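You operate a simulated robot arm through the tools that you are given. There is no shell and no other tool.

The job below is to be done with a simulated robot arm. You get a single attempt, and the scene is never put back.

## Task
Crease the teal book on the cart along its spine in the yellow press and pull the bed out.
Fine: one crease; it stays on the press bed, spine against the stop; no crease in the others.
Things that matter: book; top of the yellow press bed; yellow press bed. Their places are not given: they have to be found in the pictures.

Only the result counts: the job must be done as asked and must still hold three seconds after the hand-in. Knocking over, shifting, dropping, spilling or breaking anything else fails it.

## Robot
A 6-joint arm with a two-finger parallel gripper, fixed in place. Base frame: the origin is at the foot of the arm, x ahead of it, y to its left, z up; the work surface is at about z = 700. Lengths are in mm, angles in degrees, forces in N, time in s.
With the tool pointing down near the work surface it reaches from about 340 to 820 mm from the base axis. Its first joint turns from -166.0 to 166.0 degrees. Payload 3.43 kg.
The TCP is the grasp point between the finger pads, 34 mm short of the fingertips. In the tool frame z runs along the fingers and y along their closing line. The gripper opens to 128 mm. The fingers are 24 mm wide and 12 mm thick; the gripper's body (48 by 130 mm) begins 96 mm behind the TCP.
Orientation is that of the tool frame in the base frame, as a unit quaternion [x, y, z, w]. With the fingers straight down and closing along the base's y, the tool's x points along the base's -x, its y along +y and its z along -z.

## Interface
- The arm moves only by the tool send_rows. Its argument "rows" is a list of rows, each a list of 7 numbers: the turn, a rotation vector about the tool's x, y, z in degrees, then the shift along the tool's x, y, z in mm, then the opening, from 0 (shut) to 1 (fully open). In form: [[ax, ay, az, dx, dy, dz, jaw], ...]. A call has 1 to 20 rows; each row shifts and turns the commanded pose from where the row before left it, along the tool's axes as they then stand. A row lasts 0.2 s, in which the tool goes at most 50 mm and 8.6 degrees; a call with a longer step from one row to the next is refused whole, and so is a gripper value outside its range. A pose out of reach is approached as far as the arm can. The call stops where the force on the tool passes 40 N (or 10 N more than at its start, if that is more) or the arm is blocked; 0.2 s more then pass. Each finger travels about 45 mm/s and halts on what it meets, pressing with about 21 N; the grip force reading is that of the motor and also rises with nothing between the fingers. The clock runs only during rows and for 0.2 s after the last one: add rows that do not move to give the fingers time. The reply holds the time, the measured pose of the TCP, the force on the tool along the base axes, the opening and the grip force, in the units named above and with some noise, with the torque about the TCP (base axes, N m) and any sound that the robot's microphone picked up, and new pictures: "pictures" is both (left out), scene, wrist or none.
- Cameras (640 x 400 px; columns grow to the right, rows downward): "scene" is fixed at [392.6, 496.2, 1422]; the picture's right is [-0.94, 0.35, 0.00], its down [0.12, 0.33, -0.94] and it looks along [-0.33, -0.88, -0.35] (base axes); focal length 343 px, centre (320, 200). "wrist" rides on the gripper at [76, -11, -160] in the tool frame; the picture's right is [0.15, 0.99, 0.00], its down [-0.88, 0.13, -0.46] and it looks along [-0.45, 0.07, 0.89] (tool axes); focal length 234 px, centre (320, 200).
- measure_at(camera, pixels): there is no depth. For up to 12 entries [column, row, z] of the newest picture of that camera ("zoom" is the newest enlarged one), the place [x, y] in the base frame at which the ray of that pixel passes the height z, good to about 2 mm, but the place of the scene camera against the robot may be out by one fixed shift of up to 12 mm in any direction. The clock stands still meanwhile.
- enlarge(camera, box): a new picture of the part [left, top, right, bottom] of that camera's present view, enlarged. The clock stands still meanwhile.
- hand_in(): hands the job in; it is judged then, once.

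Leave the gripper open and the arm clear of the work at the hand-in unless told otherwise.

The tools are called after ">>>" by a JSON object that holds its "api" and its "payload". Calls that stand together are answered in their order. send_rows: Moves the arm, as the interface text tells. Its arguments: {"type":"object","properties":{"rows":{"type":"array","items":{"type":"array","items":{"type":"number"}}},"pictures":{"type":"string","enum":["both","scene","wrist","none"]}},"required":["rows"]} The other tools are called the same way: measure_at (camera, pixels) gives the place at which the rays of pixels pass given heights; enlarge (camera, box) takes an enlarged picture of a part of a camera's view; hand_in () hands the job in.

At the start:

```text
time_s: 0.0
tcp_pos: [190.0, -448.2, 1055.4]
tool_rot: [-0.001, 1.0, 0.0, 0.0]
force: [0.5, 0.3, 0.3]
torque: [-0.02, 0.01, -0.02]
opening: 128.1
gripper_force: 0.2
```

scene: 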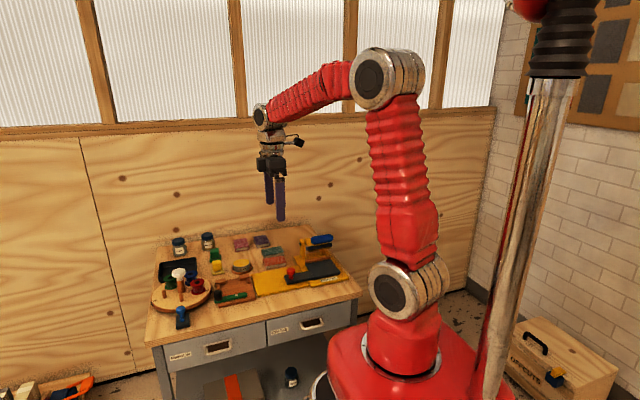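
wrist: 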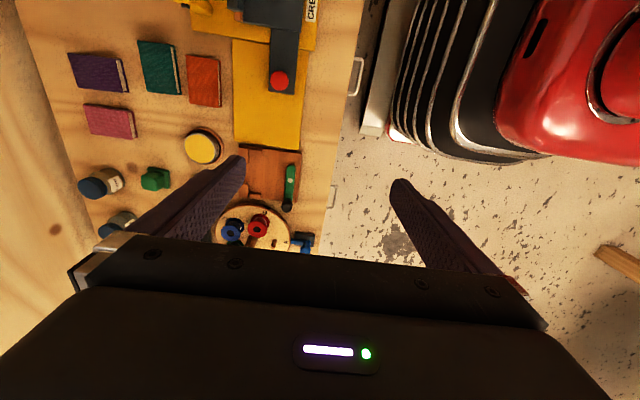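

I see a bench with small books (purple, teal, orange, pink) and a yellow press. I'll enlarge both views to see the details.

>>> {"api": "enlarge", "payload": {"camera": "scene", "box": [140, 220, 370, 340]}}

>>> {"api": "enlarge", "payload": {"camera": "wrist", "box": [50, 0, 370, 200]}}

```text
2.78 times, centred on (255, 280) of scene
```

zoom: 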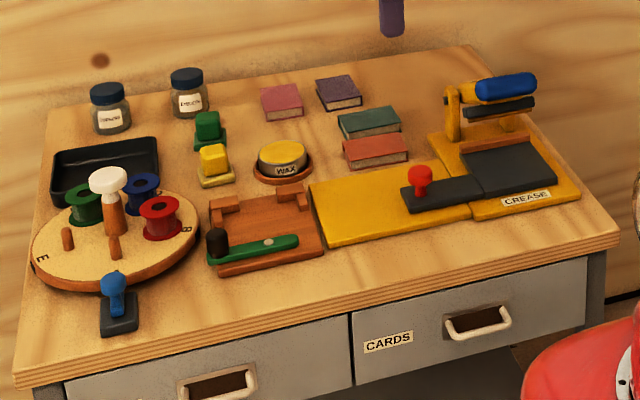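

```text
2.00 times, centred on (210, 100) of wrist
```

zoom: 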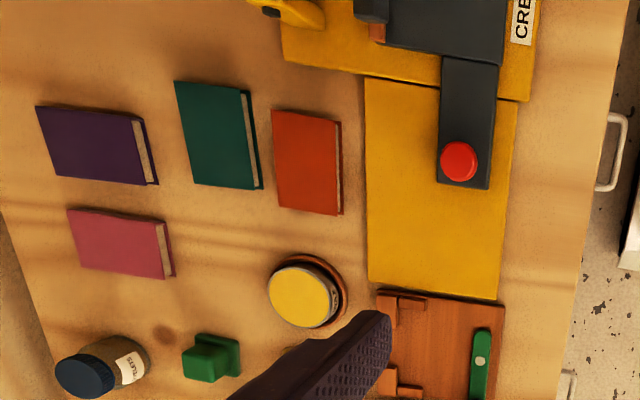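

I'll measure the main landmarks in the wrist view: press, bed knob, book corners.

>>> {"api": "measure_at", "payload": {"camera": "wrist", "pixels": [[137, 41, 715], [174, 45, 715], [181, 93, 715], [147, 95, 715], [280, 80, 730], [233, 40, 710], [300, 150, 710], [234, 140, 710], [186, 55, 715], [221, 107, 715], [270, 92, 710], [295, 93, 710]]}}

>>> {"api": "measure_at", "payload": {"camera": "scene", "pixels": [[291, 272, 730], [322, 240, 780], [262, 250, 715], [284, 261, 715], [347, 278, 700], [144, 340, 700], [361, 295, 700], [258, 297, 700]]}}

```text
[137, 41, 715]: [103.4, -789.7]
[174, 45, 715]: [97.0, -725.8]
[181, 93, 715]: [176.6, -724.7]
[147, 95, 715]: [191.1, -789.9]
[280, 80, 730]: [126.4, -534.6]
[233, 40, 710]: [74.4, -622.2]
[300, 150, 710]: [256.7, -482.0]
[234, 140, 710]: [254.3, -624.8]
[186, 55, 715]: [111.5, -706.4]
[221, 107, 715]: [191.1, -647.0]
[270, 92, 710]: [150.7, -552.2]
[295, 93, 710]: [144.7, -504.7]
```

```text
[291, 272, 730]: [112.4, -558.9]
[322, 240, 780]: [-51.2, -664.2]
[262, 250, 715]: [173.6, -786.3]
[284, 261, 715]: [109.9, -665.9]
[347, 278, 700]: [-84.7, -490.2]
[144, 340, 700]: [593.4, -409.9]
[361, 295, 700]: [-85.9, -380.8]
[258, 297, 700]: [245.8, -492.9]
```

Now I'll move the arm over to see the press better from the wrist camera.

>>> {"api": "send_rows", "payload": {"rows": [[0, 0, 0, 45, -25, 0, 1], [0, 0, 0, 45, -25, 0, 1], [0, 0, 0, 45, -25, 0, 1], [0, 0, 0, 45, -25, 0, 1], [0, 0, 0, 45, -25, 0, 1], [0, 0, 0, 45, -25, 0, 1]]}}

```text
refused: row 1 steps farther than a row can; nothing moved
```

Step over 50 mm; I'll use smaller steps.

>>> {"api": "send_rows", "payload": {"rows": [[0, 0, 0, 40, -20, 0, 1], [0, 0, 0, 40, -20, 0, 1], [0, 0, 0, 40, -20, 0, 1], [0, 0, 0, 40, -20, 0, 1], [0, 0, 0, 40, -20, 0, 1], [0, 0, 0, 40, -20, 0, 1], [0, 0, 0, 0, 0, 0, 1]]}}

```text
time_s: 1.6
tcp_pos: [-48.6, -568.3, 1055.6]
tool_rot: [0.0, 1.0, 0.0, -0.001]
force: [0.0, -0.2, 0.2]
torque: [0.0, 0.02, -0.02]
opening: 128.0
gripper_force: 0.1
```

scene: 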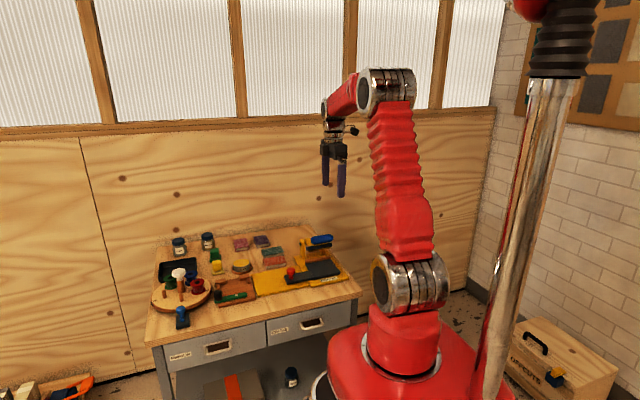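
wrist: 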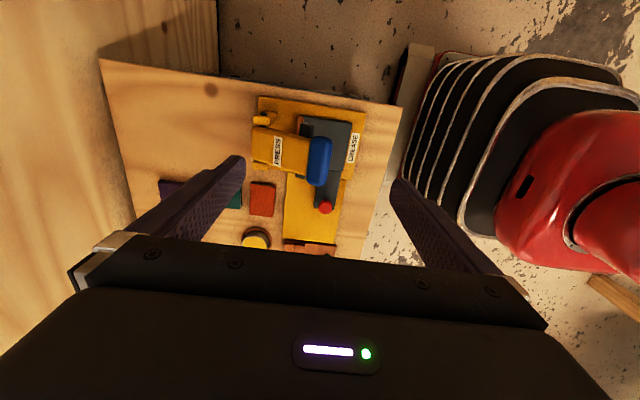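

>>> {"api": "enlarge", "payload": {"camera": "wrist", "box": [230, 85, 390, 245]}}

>>> {"api": "enlarge", "payload": {"camera": "scene", "box": [240, 225, 360, 305]}}

```text
2.50 times, centred on (310, 165) of wrist
```

zoom: 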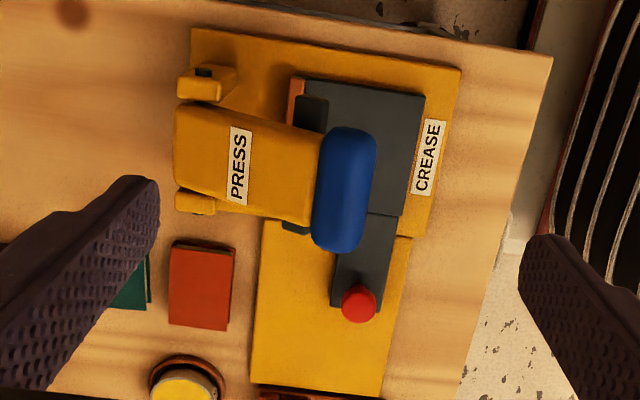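

```text
5.00 times, centred on (300, 265) of scene
```

zoom: 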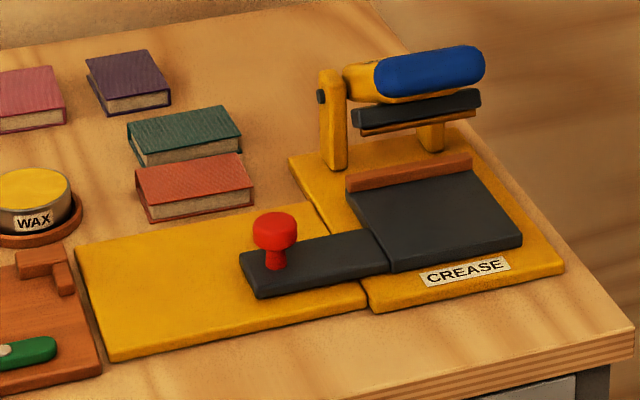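

>>> {"api": "enlarge", "payload": {"camera": "scene", "box": [252, 236, 302, 270]}}

>>> {"api": "enlarge", "payload": {"camera": "wrist", "box": [225, 160, 295, 220]}}

```text
11.76 times, centred on (277, 253) of scene
```

zoom: 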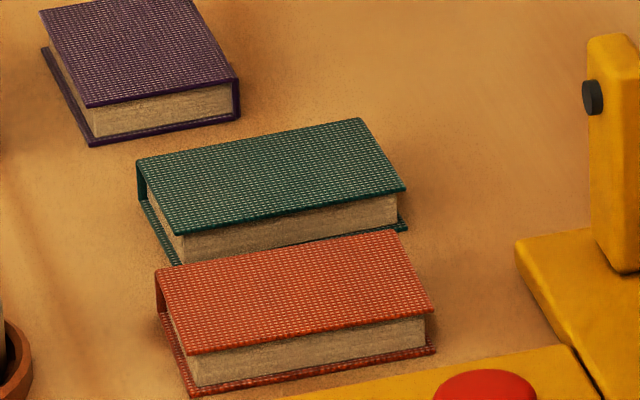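

```text
6.67 times, centred on (260, 190) of wrist
```

zoom: 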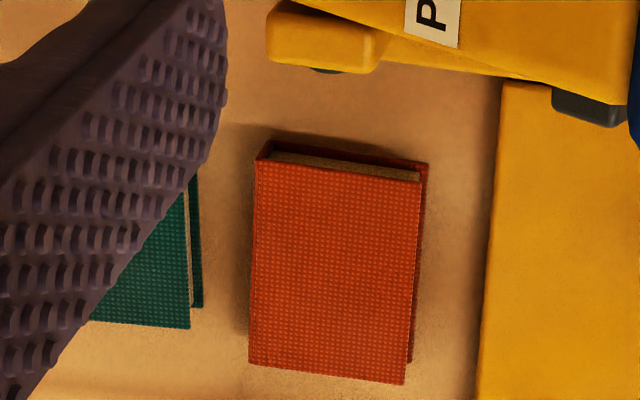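

The spine of the teal book is at its -y side (pages at the +y face), and the press stop (orange strip) is at the -y side of the bed. I'll turn the tool +90° about its z so that the fingers close along base x, then move over +x to look again.

>>> {"api": "send_rows", "payload": {"rows": [[0, 0, 8.5, 0, 0, 0, 1], [0, 0, 8.5, 0, 0, 0, 1], [0, 0, 8.5, 0, 0, 0, 1], [0, 0, 8.5, 0, 0, 0, 1], [0, 0, 8.5, 0, 0, 0, 1], [0, 0, 8.5, 0, 0, 0, 1], [0, 0, 8.5, 0, 0, 0, 1], [0, 0, 8.5, 0, 0, 0, 1], [0, 0, 8.5, 0, 0, 0, 1], [0, 0, 8.5, 0, 0, 0, 1], [0, 0, 5, 0, 0, 0, 1], [0, 0, 0, 0, 40, 0, 1], [0, 0, 0, 0, 40, 0, 1], [0, 0, 0, 0, 40, 0, 1], [0, 0, 0, 0, 40, 0, 1], [0, 0, 0, 0, 0, 0, 1]]}}

```text
time_s: 5.0
tcp_pos: [111.1, -568.0, 1056.2]
tool_rot: [0.707, 0.707, 0.0, 0.0]
force: [-0.1, 0.7, 0.9]
torque: [-0.02, 0.02, 0.0]
opening: 128.2
gripper_force: 0.0
```

scene: 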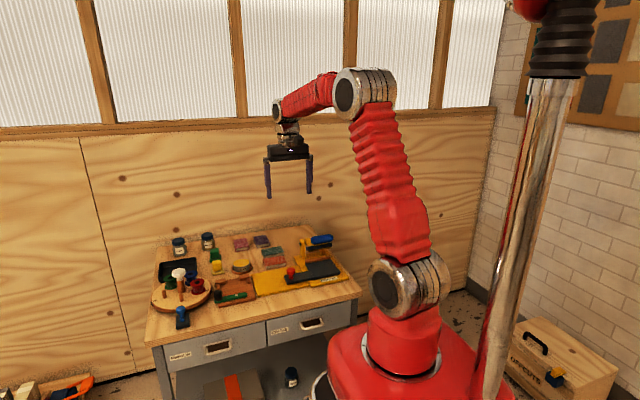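
wrist: 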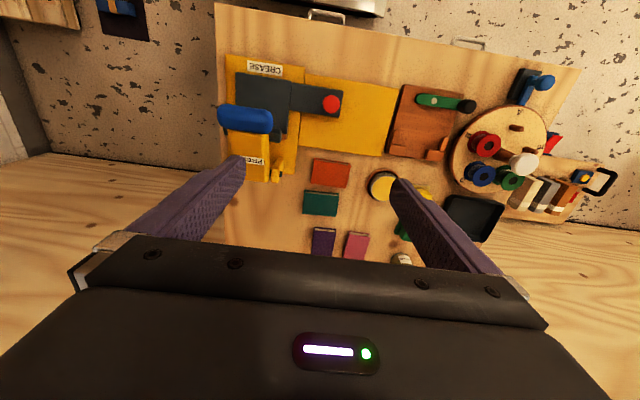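

>>> {"api": "enlarge", "payload": {"camera": "wrist", "box": [210, 50, 410, 250]}}

>>> {"api": "measure_at", "payload": {"camera": "wrist", "pixels": [[331, 104, 700], [331, 104, 735], [331, 104, 750], [303, 191, 720], [336, 193, 720], [337, 217, 720], [302, 215, 720], [237, 72, 720], [304, 83, 720]]}}

```text
2.00 times, centred on (310, 150) of wrist
```

zoom: 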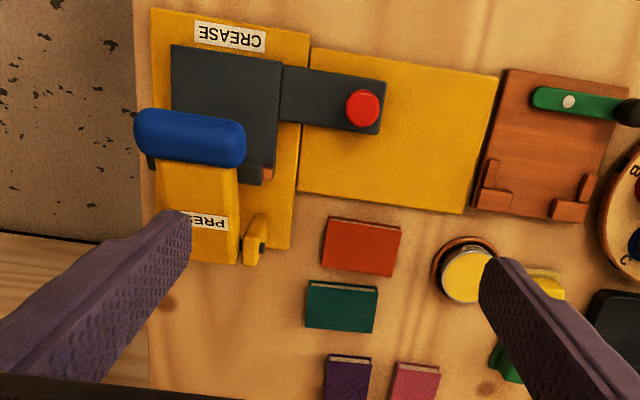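

```text
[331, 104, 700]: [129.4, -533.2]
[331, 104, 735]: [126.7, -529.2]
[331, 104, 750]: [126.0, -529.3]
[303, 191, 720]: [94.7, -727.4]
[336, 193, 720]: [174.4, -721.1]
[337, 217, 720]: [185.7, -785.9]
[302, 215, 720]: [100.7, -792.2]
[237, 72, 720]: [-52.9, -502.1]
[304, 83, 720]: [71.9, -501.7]
```

Knob is around (126, -530), z≈750. I'll move above it and descend to z≈850 for a closer look; the opening can be narrowed later.

>>> {"api": "send_rows", "payload": {"rows": [[0, 0, 0, 19, 7.5, 30, 1], [0, 0, 0, 19, 7.5, 30, 1], [0, 0, 0, 0, 0, 45, 1], [0, 0, 0, 0, 0, 45, 1], [0, 0, 0, 0, 0, 45, 1], [0, 0, 0, 0, 0, 0, 1]]}}

```text
time_s: 6.4
tcp_pos: [126.0, -528.0, 859.2]
tool_rot: [0.707, 0.708, 0.0, 0.0]
force: [0.4, -0.7, -0.3]
torque: [0.0, 0.0, -0.05]
opening: 127.9
gripper_force: 0.1
```

scene: 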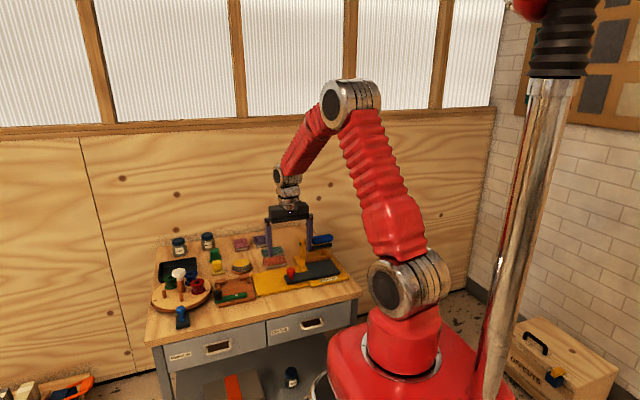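
wrist: 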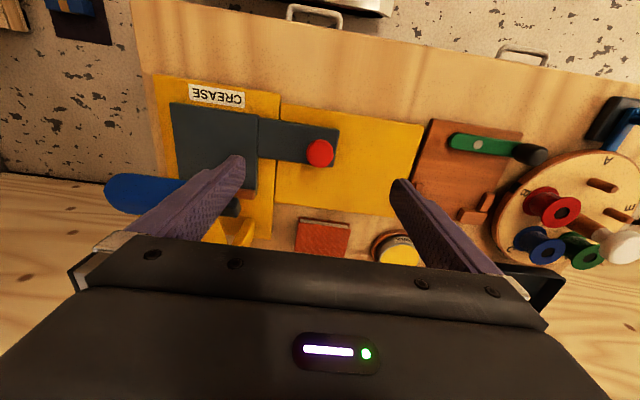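

>>> {"api": "measure_at", "payload": {"camera": "wrist", "pixels": [[320, 153, 700], [320, 153, 740], [320, 153, 760], [105, 190, 800], [180, 200, 800], [110, 190, 820], [338, 164, 715], [171, 103, 715], [258, 114, 715], [428, 120, 710], [421, 126, 705]]}}

>>> {"api": "enlarge", "payload": {"camera": "scene", "box": [250, 220, 350, 300]}}

>>> {"api": "enlarge", "payload": {"camera": "wrist", "box": [90, 60, 450, 270]}}

```text
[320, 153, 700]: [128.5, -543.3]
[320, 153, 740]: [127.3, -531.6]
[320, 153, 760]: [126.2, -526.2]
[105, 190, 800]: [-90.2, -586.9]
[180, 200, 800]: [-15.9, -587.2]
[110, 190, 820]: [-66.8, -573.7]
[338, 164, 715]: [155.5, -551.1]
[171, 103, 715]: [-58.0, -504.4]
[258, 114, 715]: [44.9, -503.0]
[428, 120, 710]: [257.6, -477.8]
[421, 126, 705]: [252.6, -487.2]
```

```text
5.00 times, centred on (300, 260) of scene
```

zoom: 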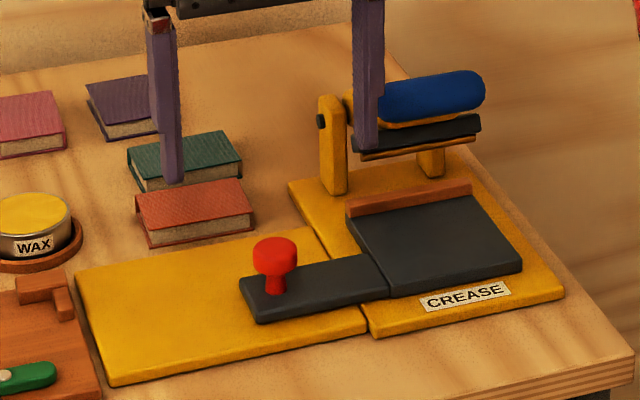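

```text
1.78 times, centred on (270, 165) of wrist
```

zoom: 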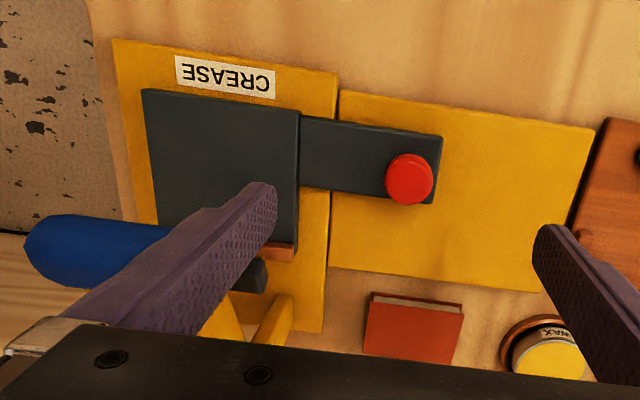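

Knob top sits at about (126.5, -529.5, 749). I'll narrow the gripper to about 64 mm and descend so that the fingertips reach z≈730 around the knob.

>>> {"api": "send_rows", "payload": {"rows": [[0, 0, 0, -1.5, 0, 0, 0.5], [0, 0, 0, 0, 0, 20, 0.5], [0, 0, 0, 0, 0, 20, 0.5], [0, 0, 0, 0, 0, 20, 0.5], [0, 0, 0, 0, 0, 20, 0.5], [0, 0, 0, 0, 0, 10, 0.5], [0, 0, 0, 0, 0, 5, 0.5], [0, 0, 0, 0, 0, 0, 0.5]]}}

```text
time_s: 8.2
tcp_pos: [124.1, -530.8, 766.1]
tool_rot: [0.707, 0.707, 0.001, 0.0]
force: [-0.8, -0.1, 0.8]
torque: [0.02, -0.01, -0.03]
opening: 63.9
gripper_force: 0.0
```

scene: 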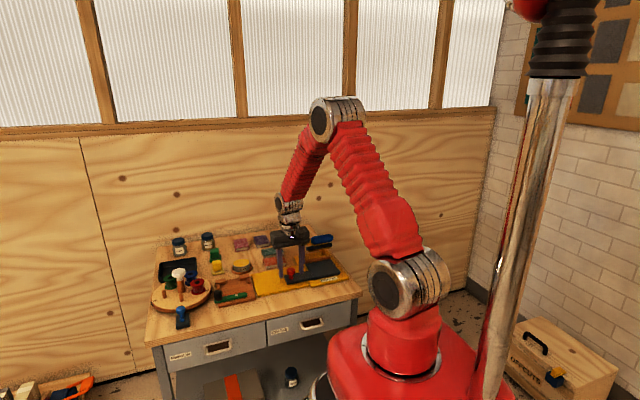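
wrist: 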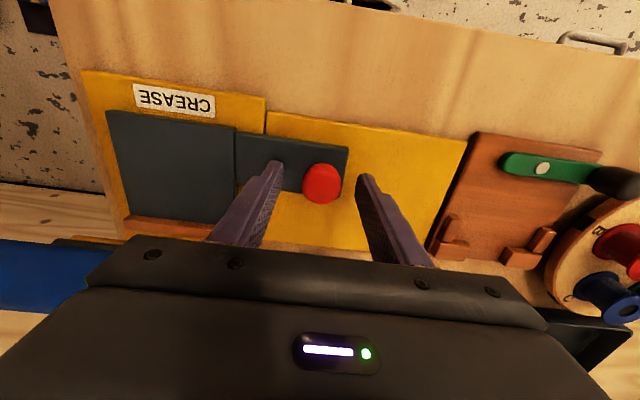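

>>> {"api": "enlarge", "payload": {"camera": "scene", "box": [260, 225, 340, 290]}}

>>> {"api": "measure_at", "payload": {"camera": "wrist", "pixels": [[322, 180, 750], [322, 180, 730], [345, 150, 720], [107, 113, 720], [125, 215, 720], [230, 227, 720], [239, 133, 720], [466, 143, 710], [430, 245, 705]]}}

```text
6.15 times, centred on (300, 258) of scene
```

zoom: 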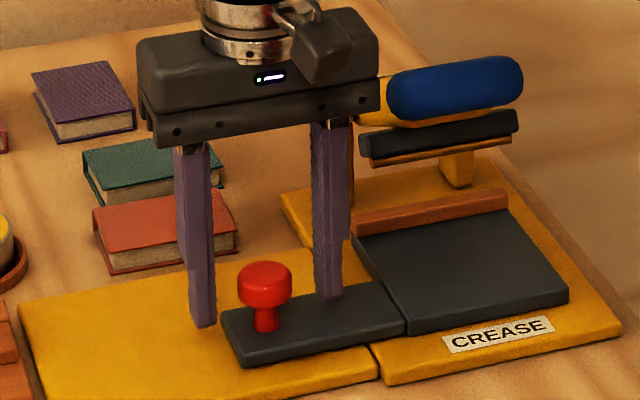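

```text
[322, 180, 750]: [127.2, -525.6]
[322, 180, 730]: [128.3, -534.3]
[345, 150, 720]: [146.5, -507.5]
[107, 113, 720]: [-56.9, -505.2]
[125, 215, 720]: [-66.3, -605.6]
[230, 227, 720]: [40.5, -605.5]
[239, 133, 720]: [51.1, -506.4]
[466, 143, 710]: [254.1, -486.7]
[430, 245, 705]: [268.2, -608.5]
```

Fingers straddle the knob (322,183). I'll centre by +3 mm in x and close.

>>> {"api": "send_rows", "payload": {"rows": [[0, 0, 0, 0, 3, 2, 0.5], [0, 0, 0, 0, 0, 0, 0], [0, 0, 0, 0, 0, 0, 0], [0, 0, 0, 0, 0, 0, 0], [0, 0, 0, 0, 0, 0, 0], [0, 0, 0, 0, 0, 0, 0]], "pictures": "both"}}

```text
time_s: 9.6
tcp_pos: [129.3, -531.2, 765.1]
tool_rot: [0.707, 0.707, -0.001, 0.0]
force: [-0.6, -0.3, 1.0]
torque: [0.04, -0.01, -0.01]
opening: 31.2
gripper_force: 44.7
```

scene: 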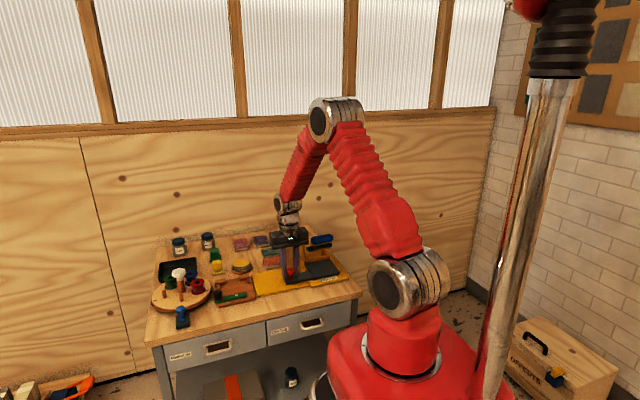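
wrist: 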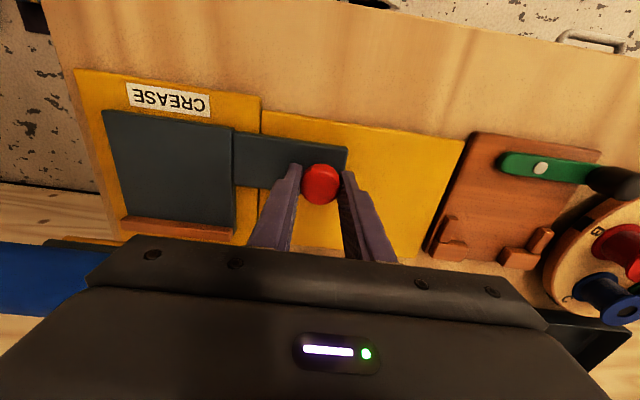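

Knob gripped (31 mm). I'll pull the bed toward +x in 10 mm steps, watching the force.

>>> {"api": "send_rows", "payload": {"rows": [[0, 0, 0, 0, 10, 0, 0], [0, 0, 0, 0, 10, 0, 0], [0, 0, 0, 0, 10, 0, 0], [0, 0, 0, 0, 10, 0, 0], [0, 0, 0, 0, 10, 0, 0], [0, 0, 0, 0, 10, 0, 0]]}}

```text
time_s: 11.0
tcp_pos: [187.5, -530.4, 765.1]
tool_rot: [0.707, 0.707, -0.001, 0.001]
force: [-1.2, -0.6, -5.2]
torque: [0.03, -0.02, 0.05]
opening: 31.2
gripper_force: 45.2
```

scene: 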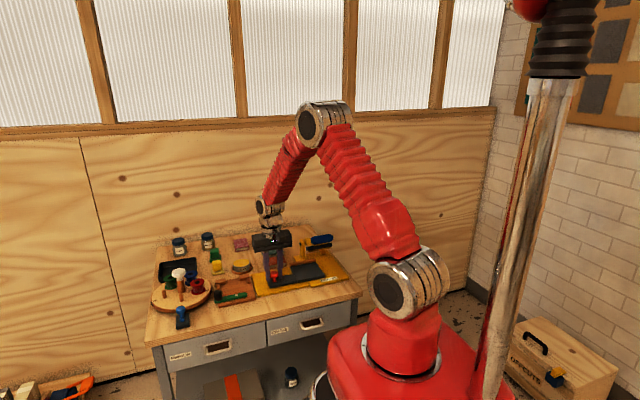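
wrist: 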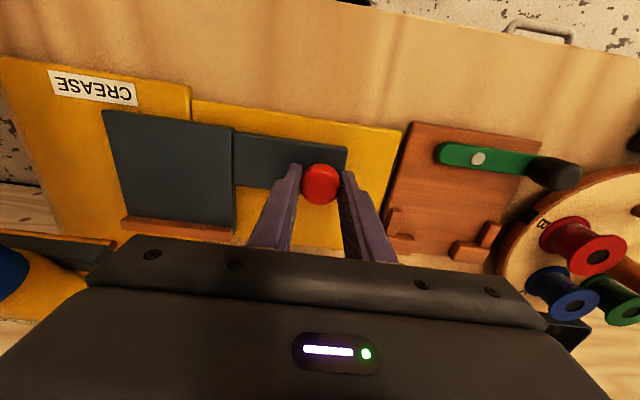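

Bed slides freely. Continuing in smaller steps to find the end stop.

>>> {"api": "send_rows", "payload": {"rows": [[0, 0, 0, 0, 8, 0, 0], [0, 0, 0, 0, 8, 0, 0], [0, 0, 0, 0, 8, 0, 0], [0, 0, 0, 0, 8, 0, 0], [0, 0, 0, 0, 4, 0, 0]]}}

```text
time_s: 12.2
tcp_pos: [224.2, -532.3, 765.1]
tool_rot: [0.707, 0.707, 0.0, 0.0]
force: [-2.2, -1.3, -1.5]
torque: [-0.46, 0.0, 0.0]
opening: 31.1
gripper_force: 44.3
```

scene: 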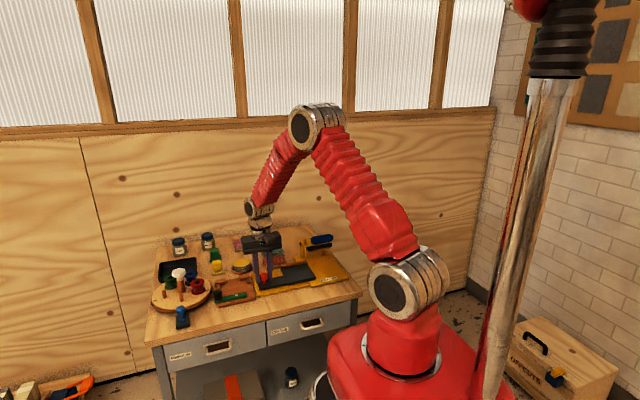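
wrist: 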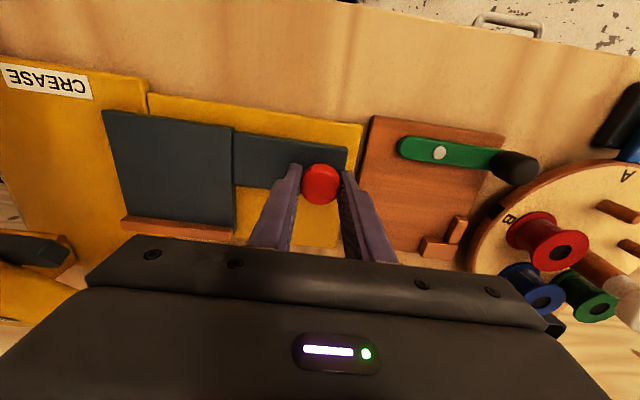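

>>> {"api": "send_rows", "payload": {"rows": [[0, 0, 0, 0, 4, 0, 0], [0, 0, 0, 0, 4, 0, 0], [0, 0, 0, 0, 4, 0, 0], [0, 0, 0, 0, 4, 0, 0], [0, 0, 0, 0, 0, 0, 0]]}}

```text
time_s: 13.4
tcp_pos: [239.8, -530.0, 764.3]
tool_rot: [0.708, 0.707, 0.0, 0.0]
force: [-1.1, -9.6, -3.9]
torque: [-0.41, 0.02, -0.02]
opening: 31.2
gripper_force: 45.1
```

scene: 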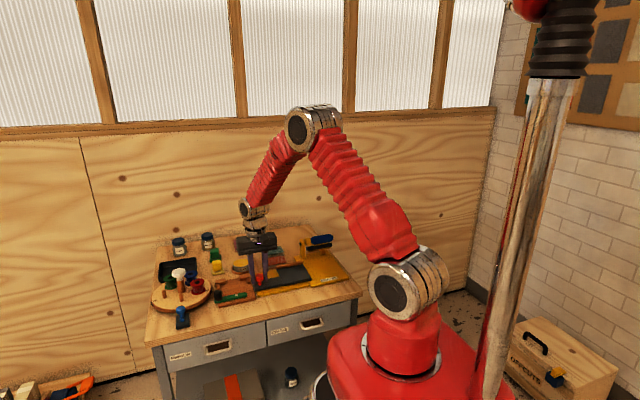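
wrist: 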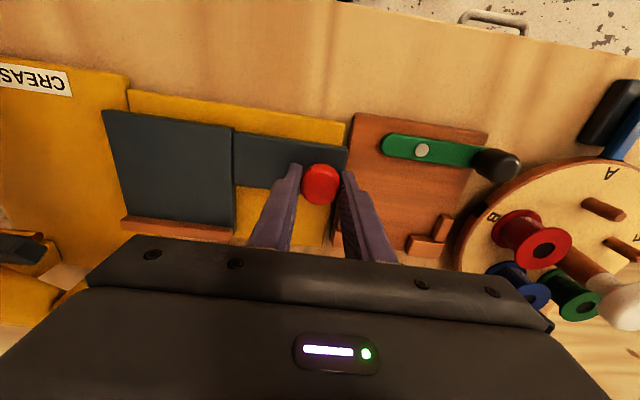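

>>> {"api": "enlarge", "payload": {"camera": "scene", "box": [200, 220, 340, 310]}}

>>> {"api": "enlarge", "payload": {"camera": "wrist", "box": [90, 80, 390, 260]}}

```text
4.44 times, centred on (270, 265) of scene
```

zoom: 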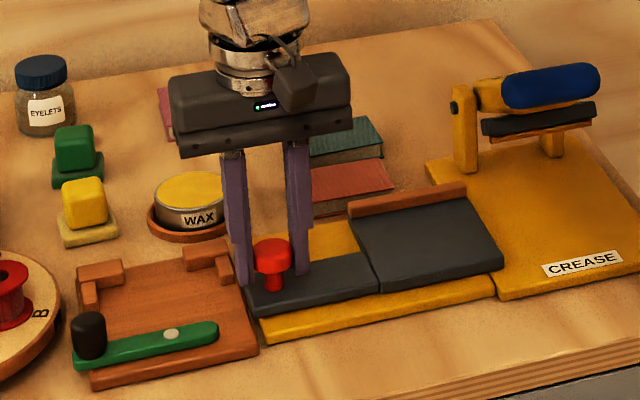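

```text
2.13 times, centred on (240, 170) of wrist
```

zoom: 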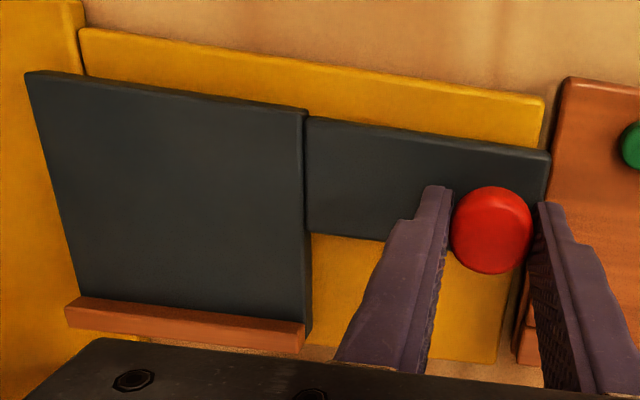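

Bed has come about 110 mm. I'll try a few tiny steps more to feel for the end stop.

>>> {"api": "send_rows", "payload": {"rows": [[0, 0, 0, 0, 2, 0, 0], [0, 0, 0, 0, 2, 0, 0], [0, 0, 0, 0, 0, 0, 0]], "pictures": "wrist"}}

```text
time_s: 14.3
tcp_pos: [241.1, -530.2, 764.2]
tool_rot: [0.707, 0.707, 0.0, -0.001]
force: [-5.6, -5.2, -7.8]
torque: [-0.33, 0.1, -0.03]
opening: 31.4
gripper_force: 45.1
stopped in row 3: the force on the tool passed its limit at 41 N (the readings are from after the stop); the commanded pose is now the measured one
```

wrist: 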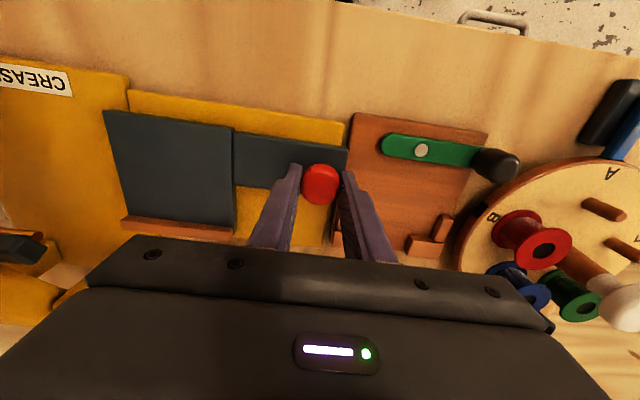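

The bed is at its end stop (knob at x≈241). I'll measure the bed, then release the knob and rise.

>>> {"api": "measure_at", "payload": {"camera": "wrist", "pixels": [[103, 110, 718], [232, 127, 718], [122, 216, 718], [235, 228, 718], [126, 218, 725], [233, 229, 725], [346, 150, 718], [120, 227, 728], [233, 240, 728]]}}

>>> {"api": "send_rows", "payload": {"rows": [[0, 0, 0, 0, 0, 0, 0.5], [0, 0, 0, 0, 0, 0, 0.5], [0, 0, 0, 0, 0, 0, 0.5], [0, 0, 0, 0, 0, -20, 0.5], [0, 0, 0, 0, 0, -40, 0.5], [0, 0, 0, 0, 0, -40, 0.5], [0, 0, 0, 0, 0, -40, 1], [0, 0, 0, 0, 0, 0, 1]]}}

```text
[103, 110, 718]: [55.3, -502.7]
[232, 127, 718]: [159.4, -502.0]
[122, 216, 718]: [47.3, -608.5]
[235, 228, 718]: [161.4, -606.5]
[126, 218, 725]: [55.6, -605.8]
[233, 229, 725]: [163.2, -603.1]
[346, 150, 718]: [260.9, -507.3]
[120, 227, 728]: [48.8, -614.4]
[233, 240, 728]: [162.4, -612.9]
```

```text
time_s: 16.1
tcp_pos: [243.6, -529.2, 908.4]
tool_rot: [0.707, 0.707, -0.002, -0.001]
force: [0.2, 0.5, 0.4]
torque: [0.0, -0.01, -0.04]
opening: 116.7
gripper_force: 0.0
```

scene: 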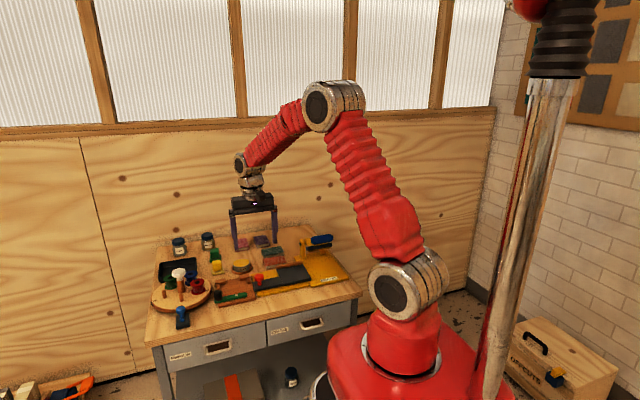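
wrist: 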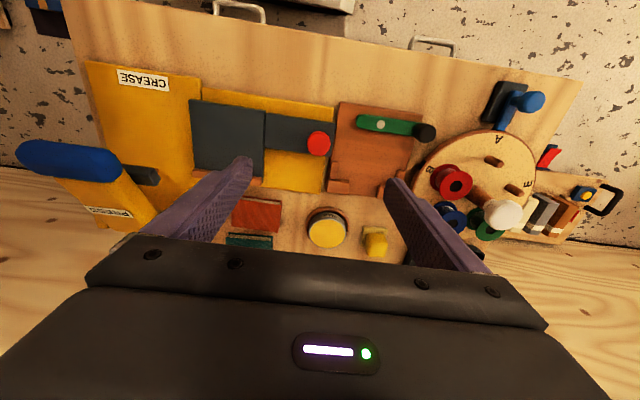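

Bed is out: x≈54..161, stop front edge y≈-604. Now over to the teal book at about (140,-757), staying at z≈908.

>>> {"api": "send_rows", "payload": {"rows": [[0, 0, 0, -36, -17, 0, 1], [0, 0, 0, -36, -17, 0, 1], [0, 0, 0, -36, -17, 0, 1], [0, 0, 0, -36, -17, 0, 1], [0, 0, 0, -36, -17, 0, 1], [0, 0, 0, -36, -17, 0, 1], [0, 0, 0, 0, 0, 0, 1]]}}

```text
time_s: 17.7
tcp_pos: [141.2, -747.2, 904.0]
tool_rot: [0.707, 0.707, 0.0, -0.002]
force: [0.2, 0.4, 0.4]
torque: [-0.04, 0.01, 0.03]
opening: 127.9
gripper_force: 0.1
```

scene: 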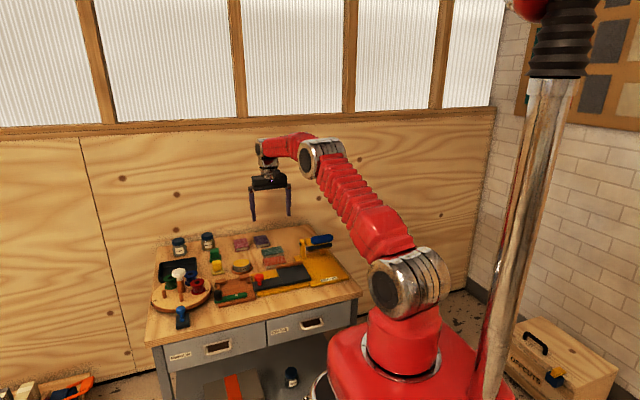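
wrist: 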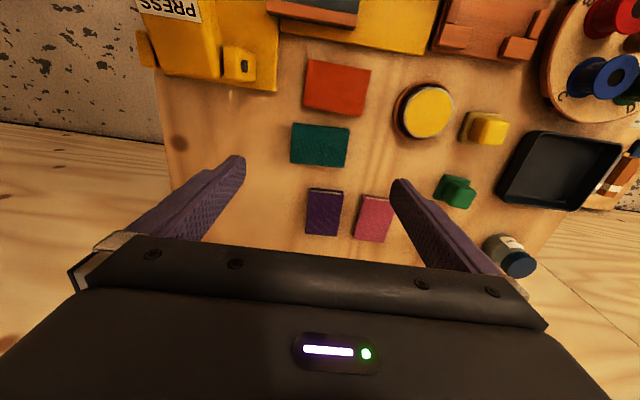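

>>> {"api": "enlarge", "payload": {"camera": "wrist", "box": [250, 50, 410, 190]}}

>>> {"api": "measure_at", "payload": {"camera": "wrist", "pixels": [[293, 123, 722], [349, 127, 722], [346, 167, 722], [290, 159, 722], [305, 106, 722], [365, 116, 722], [308, 188, 722], [343, 191, 722], [358, 195, 722], [392, 198, 722], [400, 115, 722]]}}

```text
2.86 times, centred on (330, 120) of wrist
```

zoom: 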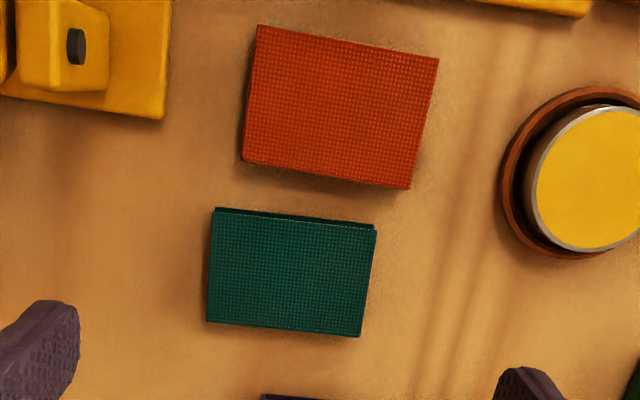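

```text
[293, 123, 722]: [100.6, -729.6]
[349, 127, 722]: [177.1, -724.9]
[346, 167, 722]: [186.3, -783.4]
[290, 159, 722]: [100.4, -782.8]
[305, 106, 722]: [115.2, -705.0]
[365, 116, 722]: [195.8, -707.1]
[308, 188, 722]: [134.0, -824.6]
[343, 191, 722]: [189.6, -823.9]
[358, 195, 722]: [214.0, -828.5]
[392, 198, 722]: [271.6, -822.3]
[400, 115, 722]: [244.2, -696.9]
```

>>> {"api": "measure_at", "payload": {"camera": "zoom", "pixels": [[214, 214, 722], [376, 228, 722], [360, 337, 722], [207, 321, 722], [214, 214, 715], [376, 228, 715], [360, 337, 715], [207, 321, 715], [257, 26, 722], [438, 60, 722], [410, 188, 722], [242, 162, 722]]}}

```text
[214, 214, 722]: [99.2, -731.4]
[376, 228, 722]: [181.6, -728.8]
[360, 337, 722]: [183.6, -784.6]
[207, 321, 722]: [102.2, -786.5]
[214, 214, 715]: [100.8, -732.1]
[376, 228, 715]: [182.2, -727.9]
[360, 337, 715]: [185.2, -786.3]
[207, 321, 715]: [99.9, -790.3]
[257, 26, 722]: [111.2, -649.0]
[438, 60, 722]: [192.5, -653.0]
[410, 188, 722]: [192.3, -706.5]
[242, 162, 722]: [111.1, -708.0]
```

Teal book spans x≈100–183, y≈-730…-786, nearly aligned (≈+2°). I'll move over its centre (142,-758), narrow to ~105 mm and lower to z≈790 to check.

>>> {"api": "send_rows", "payload": {"rows": [[0, 0, 0, -11, 1, 0, 0.84], [0, 0, 0, 0, 0, 40, 0.84], [0, 0, 0, 0, 0, 40, 0.84], [0, 0, 0, 0, 0, 30, 0.84], [0, 0, 0, 0, 0, 10, 0.84], [0, 0, 0, 0, 0, 0, 0.84]]}}

```text
time_s: 19.1
tcp_pos: [141.7, -758.3, 785.7]
tool_rot: [0.707, 0.707, -0.001, -0.002]
force: [-0.2, 0.1, 0.7]
torque: [-0.03, -0.05, -0.03]
opening: 107.6
gripper_force: 0.1
```

scene: 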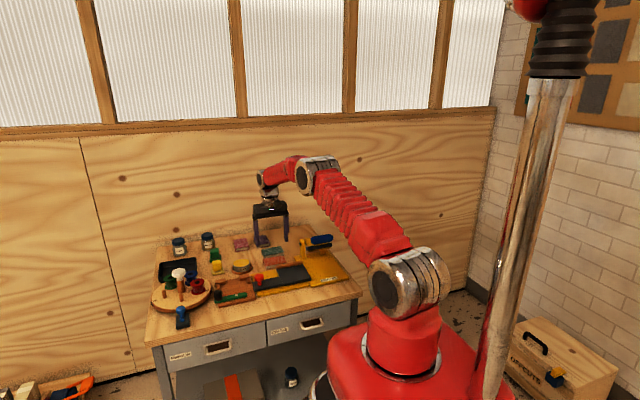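
wrist: 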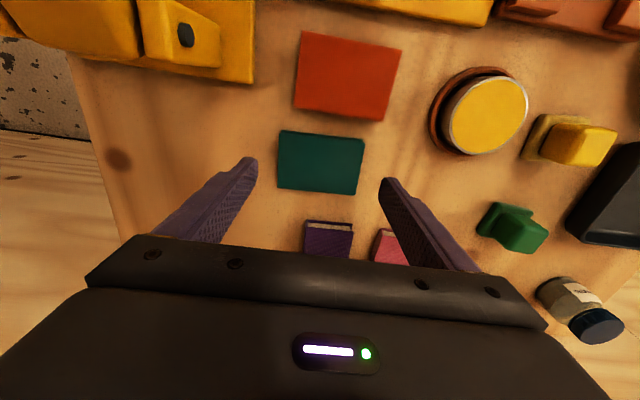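

>>> {"api": "measure_at", "payload": {"camera": "wrist", "pixels": [[280, 131, 720], [365, 139, 720], [359, 194, 720], [278, 188, 720], [301, 31, 720], [402, 48, 720], [382, 122, 720], [294, 106, 720]]}}

>>> {"api": "enlarge", "payload": {"camera": "scene", "box": [225, 190, 325, 275]}}

```text
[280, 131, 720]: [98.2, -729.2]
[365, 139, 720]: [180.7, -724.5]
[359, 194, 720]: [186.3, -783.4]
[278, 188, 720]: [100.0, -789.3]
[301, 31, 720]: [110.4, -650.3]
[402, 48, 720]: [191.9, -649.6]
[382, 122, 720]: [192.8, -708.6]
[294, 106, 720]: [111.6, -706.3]
```

```text
4.71 times, centred on (275, 232) of scene
```

zoom: 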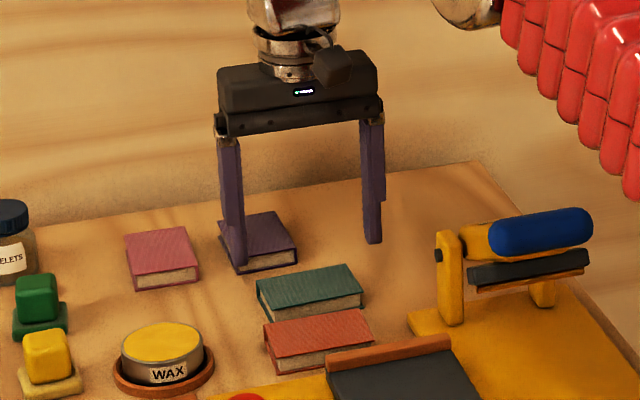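

Teal is turned about +2.5…3° relative to base. I'll turn the tool by that amount (about tool z −2.5°) and lower so the fingertips come to about z≈703.

>>> {"api": "send_rows", "payload": {"rows": [[0, 0, -2.5, 1, 0, 0, 0.84], [0, 0, 0, 0, 0, 20, 0.84], [0, 0, 0, 0, 0, 15, 0.84], [0, 0, 0, 0, 0, 8, 0.84], [0, 0, 0, 0, 0, 4, 0.84], [0, 0, 0, 0, 0, 0, 0.84]]}}

```text
time_s: 20.5
tcp_pos: [141.4, -755.9, 738.9]
tool_rot: [0.692, 0.722, -0.002, -0.001]
force: [-0.1, 0.0, 0.9]
torque: [0.02, -0.01, -0.03]
opening: 107.3
gripper_force: 0.1
```

scene: 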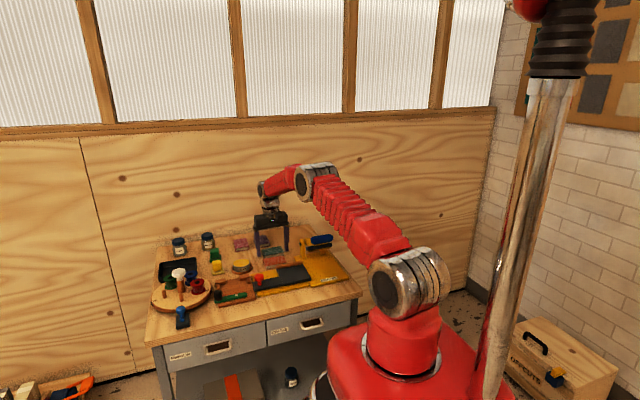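
wrist: 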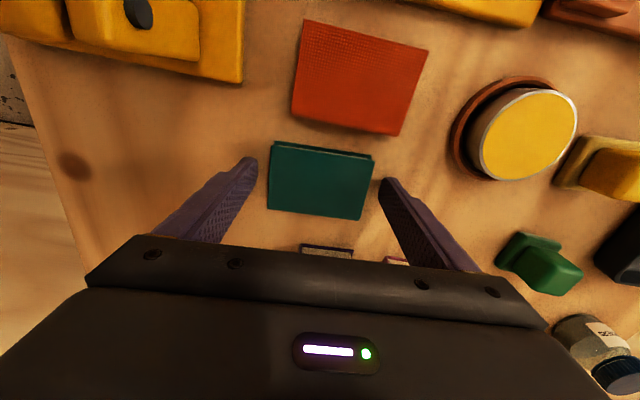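

>>> {"api": "enlarge", "payload": {"camera": "scene", "box": [240, 205, 310, 275]}}

>>> {"api": "enlarge", "payload": {"camera": "wrist", "box": [210, 100, 430, 260]}}

```text
5.71 times, centred on (275, 240) of scene
```

zoom: 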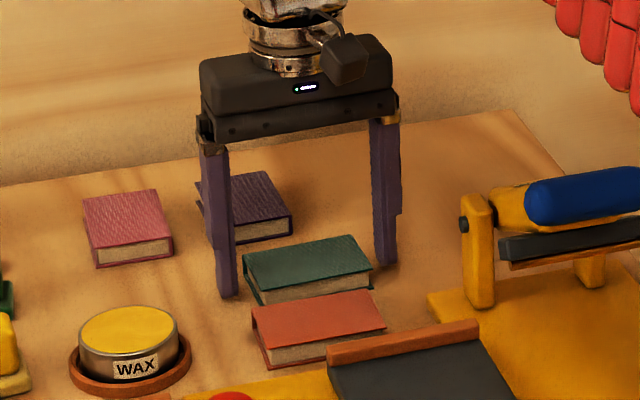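

```text
2.50 times, centred on (320, 180) of wrist
```

zoom: 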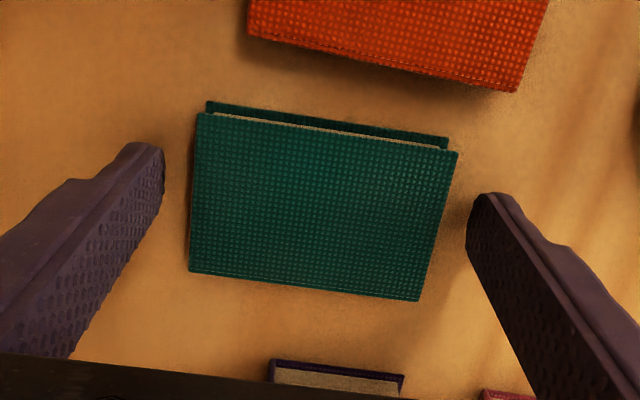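

Book is centred between the pads. Lower 2.5 mm more and close.

>>> {"api": "send_rows", "payload": {"rows": [[0, 0, 0, 0, 0, 2.5, 0.84], [0, 0, 0, 0, 0, 0, 0.5], [0, 0, 0, 0, 0, 0, 0.4], [0, 0, 0, 0, 0, 0, 0.4], [0, 0, 0, 0, 0, 0, 0.4]]}}

```text
time_s: 21.7
tcp_pos: [141.2, -755.9, 736.3]
tool_rot: [0.692, 0.722, -0.001, -0.001]
force: [-0.2, -0.4, 1.5]
torque: [-0.04, -0.02, -0.05]
opening: 83.2
gripper_force: 21.0
```

scene: 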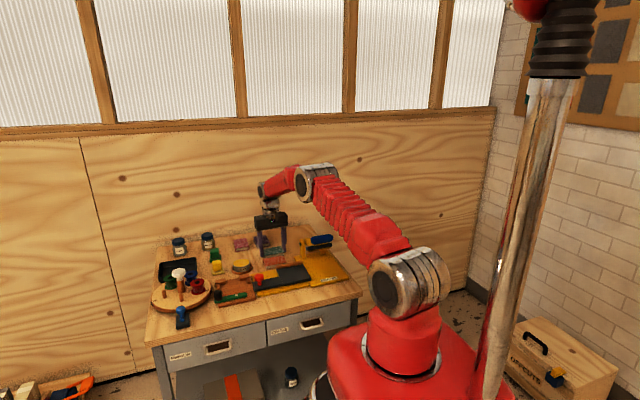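
wrist: 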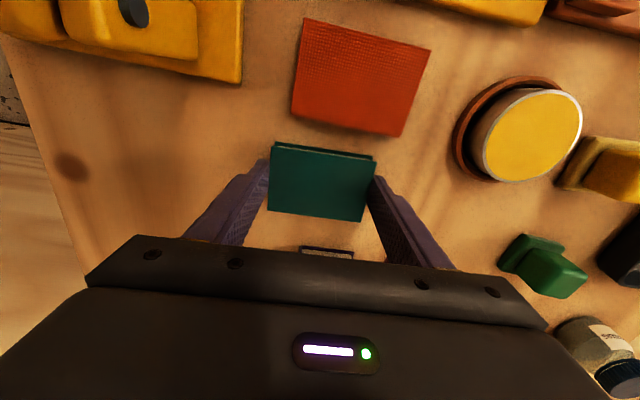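

Gripped at 83 mm, 21 N. Lift straight up 100 mm and check.

>>> {"api": "send_rows", "payload": {"rows": [[0, 0, 0, 0, 0, -5, 0.4], [0, 0, 0, 0, 0, -15, 0.4], [0, 0, 0, 0, 0, -25, 0.4], [0, 0, 0, 0, 0, -25, 0.4], [0, 0, 0, 0, 0, -25, 0.4], [0, 0, 2.5, 0, 0, -5, 0.4], [0, 0, 0, 0, 0, 0, 0.4]]}}

```text
time_s: 23.3
tcp_pos: [140.4, -756.5, 837.2]
tool_rot: [0.707, 0.707, -0.001, -0.002]
force: [-0.2, 1.0, -0.3]
torque: [-0.01, 0.02, 0.0]
opening: 51.1
gripper_force: 0.1
```

scene: 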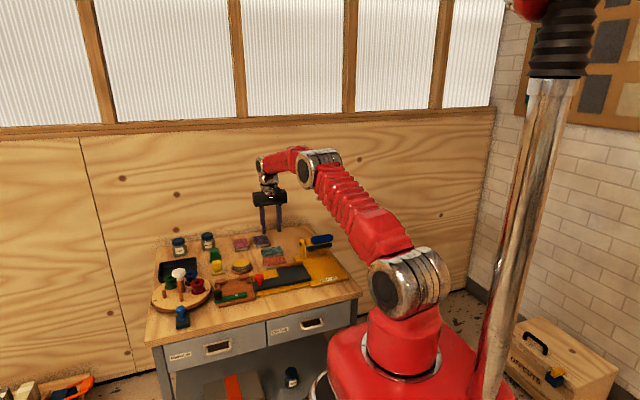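
wrist: 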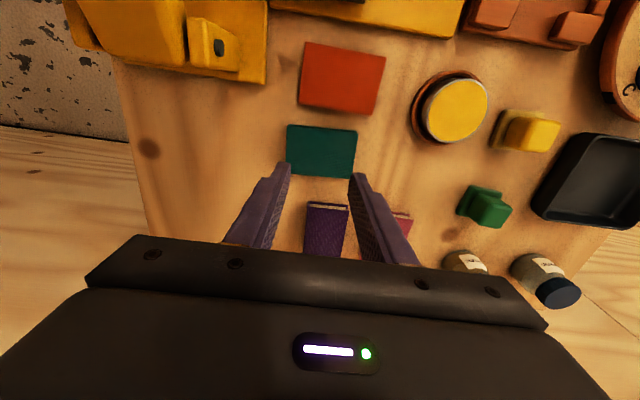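

The fingers slipped off; the book stayed at its place. Commanding the jaw only to 0.4 gave just 21 N against 45 N for the knob with jaw 0. I'll check the book's state.

>>> {"api": "enlarge", "payload": {"camera": "wrist", "box": [260, 30, 420, 200]}}

>>> {"api": "enlarge", "payload": {"camera": "scene", "box": [240, 225, 310, 275]}}

>>> {"api": "measure_at", "payload": {"camera": "wrist", "pixels": [[288, 125, 720], [357, 131, 720], [351, 178, 720], [286, 172, 720]]}}

```text
2.35 times, centred on (340, 115) of wrist
```

zoom: 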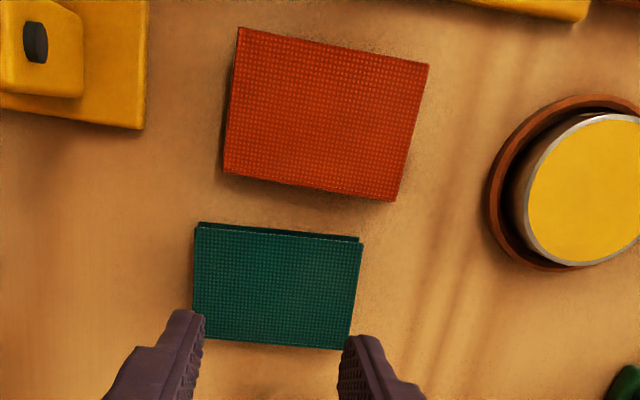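

```text
8.00 times, centred on (275, 250) of scene
```

zoom: 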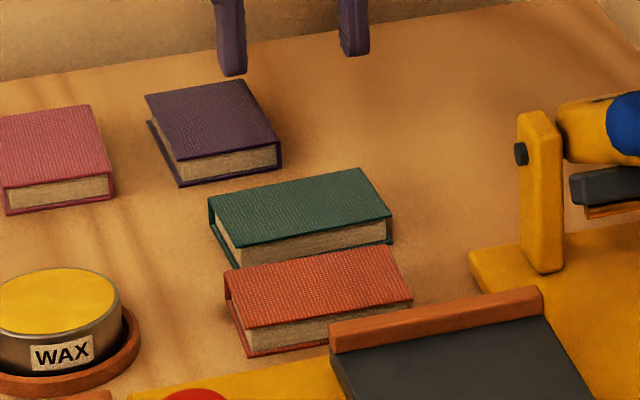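

```text
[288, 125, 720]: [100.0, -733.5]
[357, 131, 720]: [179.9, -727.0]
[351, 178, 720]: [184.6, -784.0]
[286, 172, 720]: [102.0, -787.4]
```

The book is intact at the same pose. I'll retry: open, rotate −2.5°, descend so tips are near the table, and close fully (jaw 0).

>>> {"api": "send_rows", "payload": {"rows": [[0, 0, -2.5, 0, 1, 0, 0.84], [0, 0, 0, 0, 0, 0, 0.84], [0, 0, 0, 0, 0, 0, 0.84], [0, 0, 0, 0, 0, 30, 0.84], [0, 0, 0, 0, 0, 30, 0.84], [0, 0, 0, 0, 0, 25, 0.84], [0, 0, 0, 0, 0, 12, 0.84], [0, 0, 0, 0, 0, 4, 0.84], [0, 0, 0, 0, 0, 0, 0.84]]}}

```text
time_s: 25.3
tcp_pos: [143.0, -758.1, 735.7]
tool_rot: [0.692, 0.722, -0.001, -0.002]
force: [-0.2, 0.4, -0.3]
torque: [0.01, 0.0, 0.02]
opening: 107.5
gripper_force: 0.1
```

scene: 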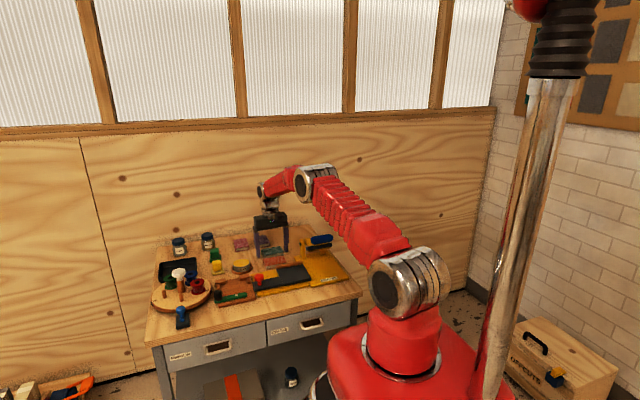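
wrist: 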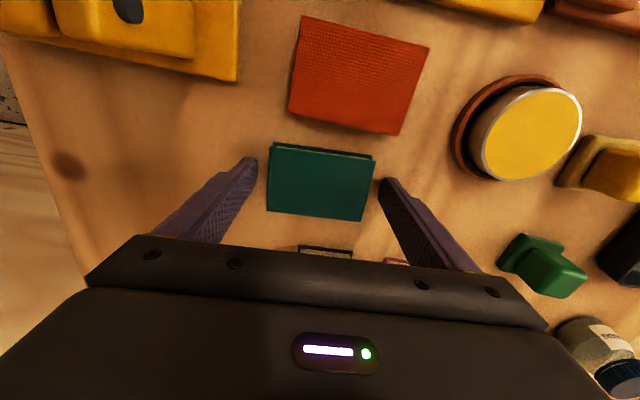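

Tips at z≈702 with no contact force. Now close with jaw 0 and wait.

>>> {"api": "send_rows", "payload": {"rows": [[0, 0, 0, 0, 0, 0, 0.6], [0, 0, 0, 0, 0, 0, 0], [0, 0, 0, 0, 0, 0, 0], [0, 0, 0, 0, 0, 0, 0], [0, 0, 0, 0, 0, 0, 0]], "pictures": "wrist"}}

```text
time_s: 26.5
tcp_pos: [143.1, -756.3, 734.9]
tool_rot: [0.692, 0.722, -0.001, -0.001]
force: [-0.1, 0.4, 0.4]
torque: [-0.03, 0.01, 0.0]
opening: 83.2
gripper_force: 21.3
```

wrist: 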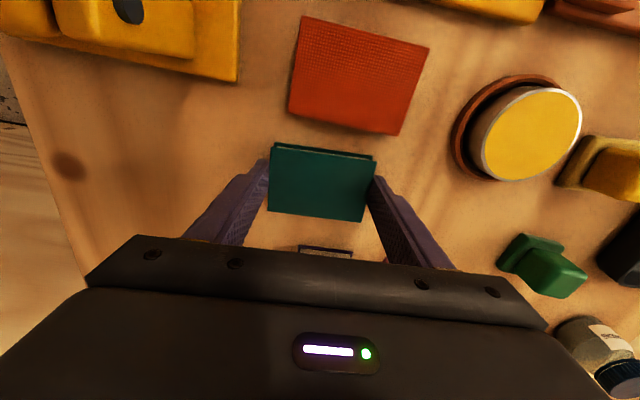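

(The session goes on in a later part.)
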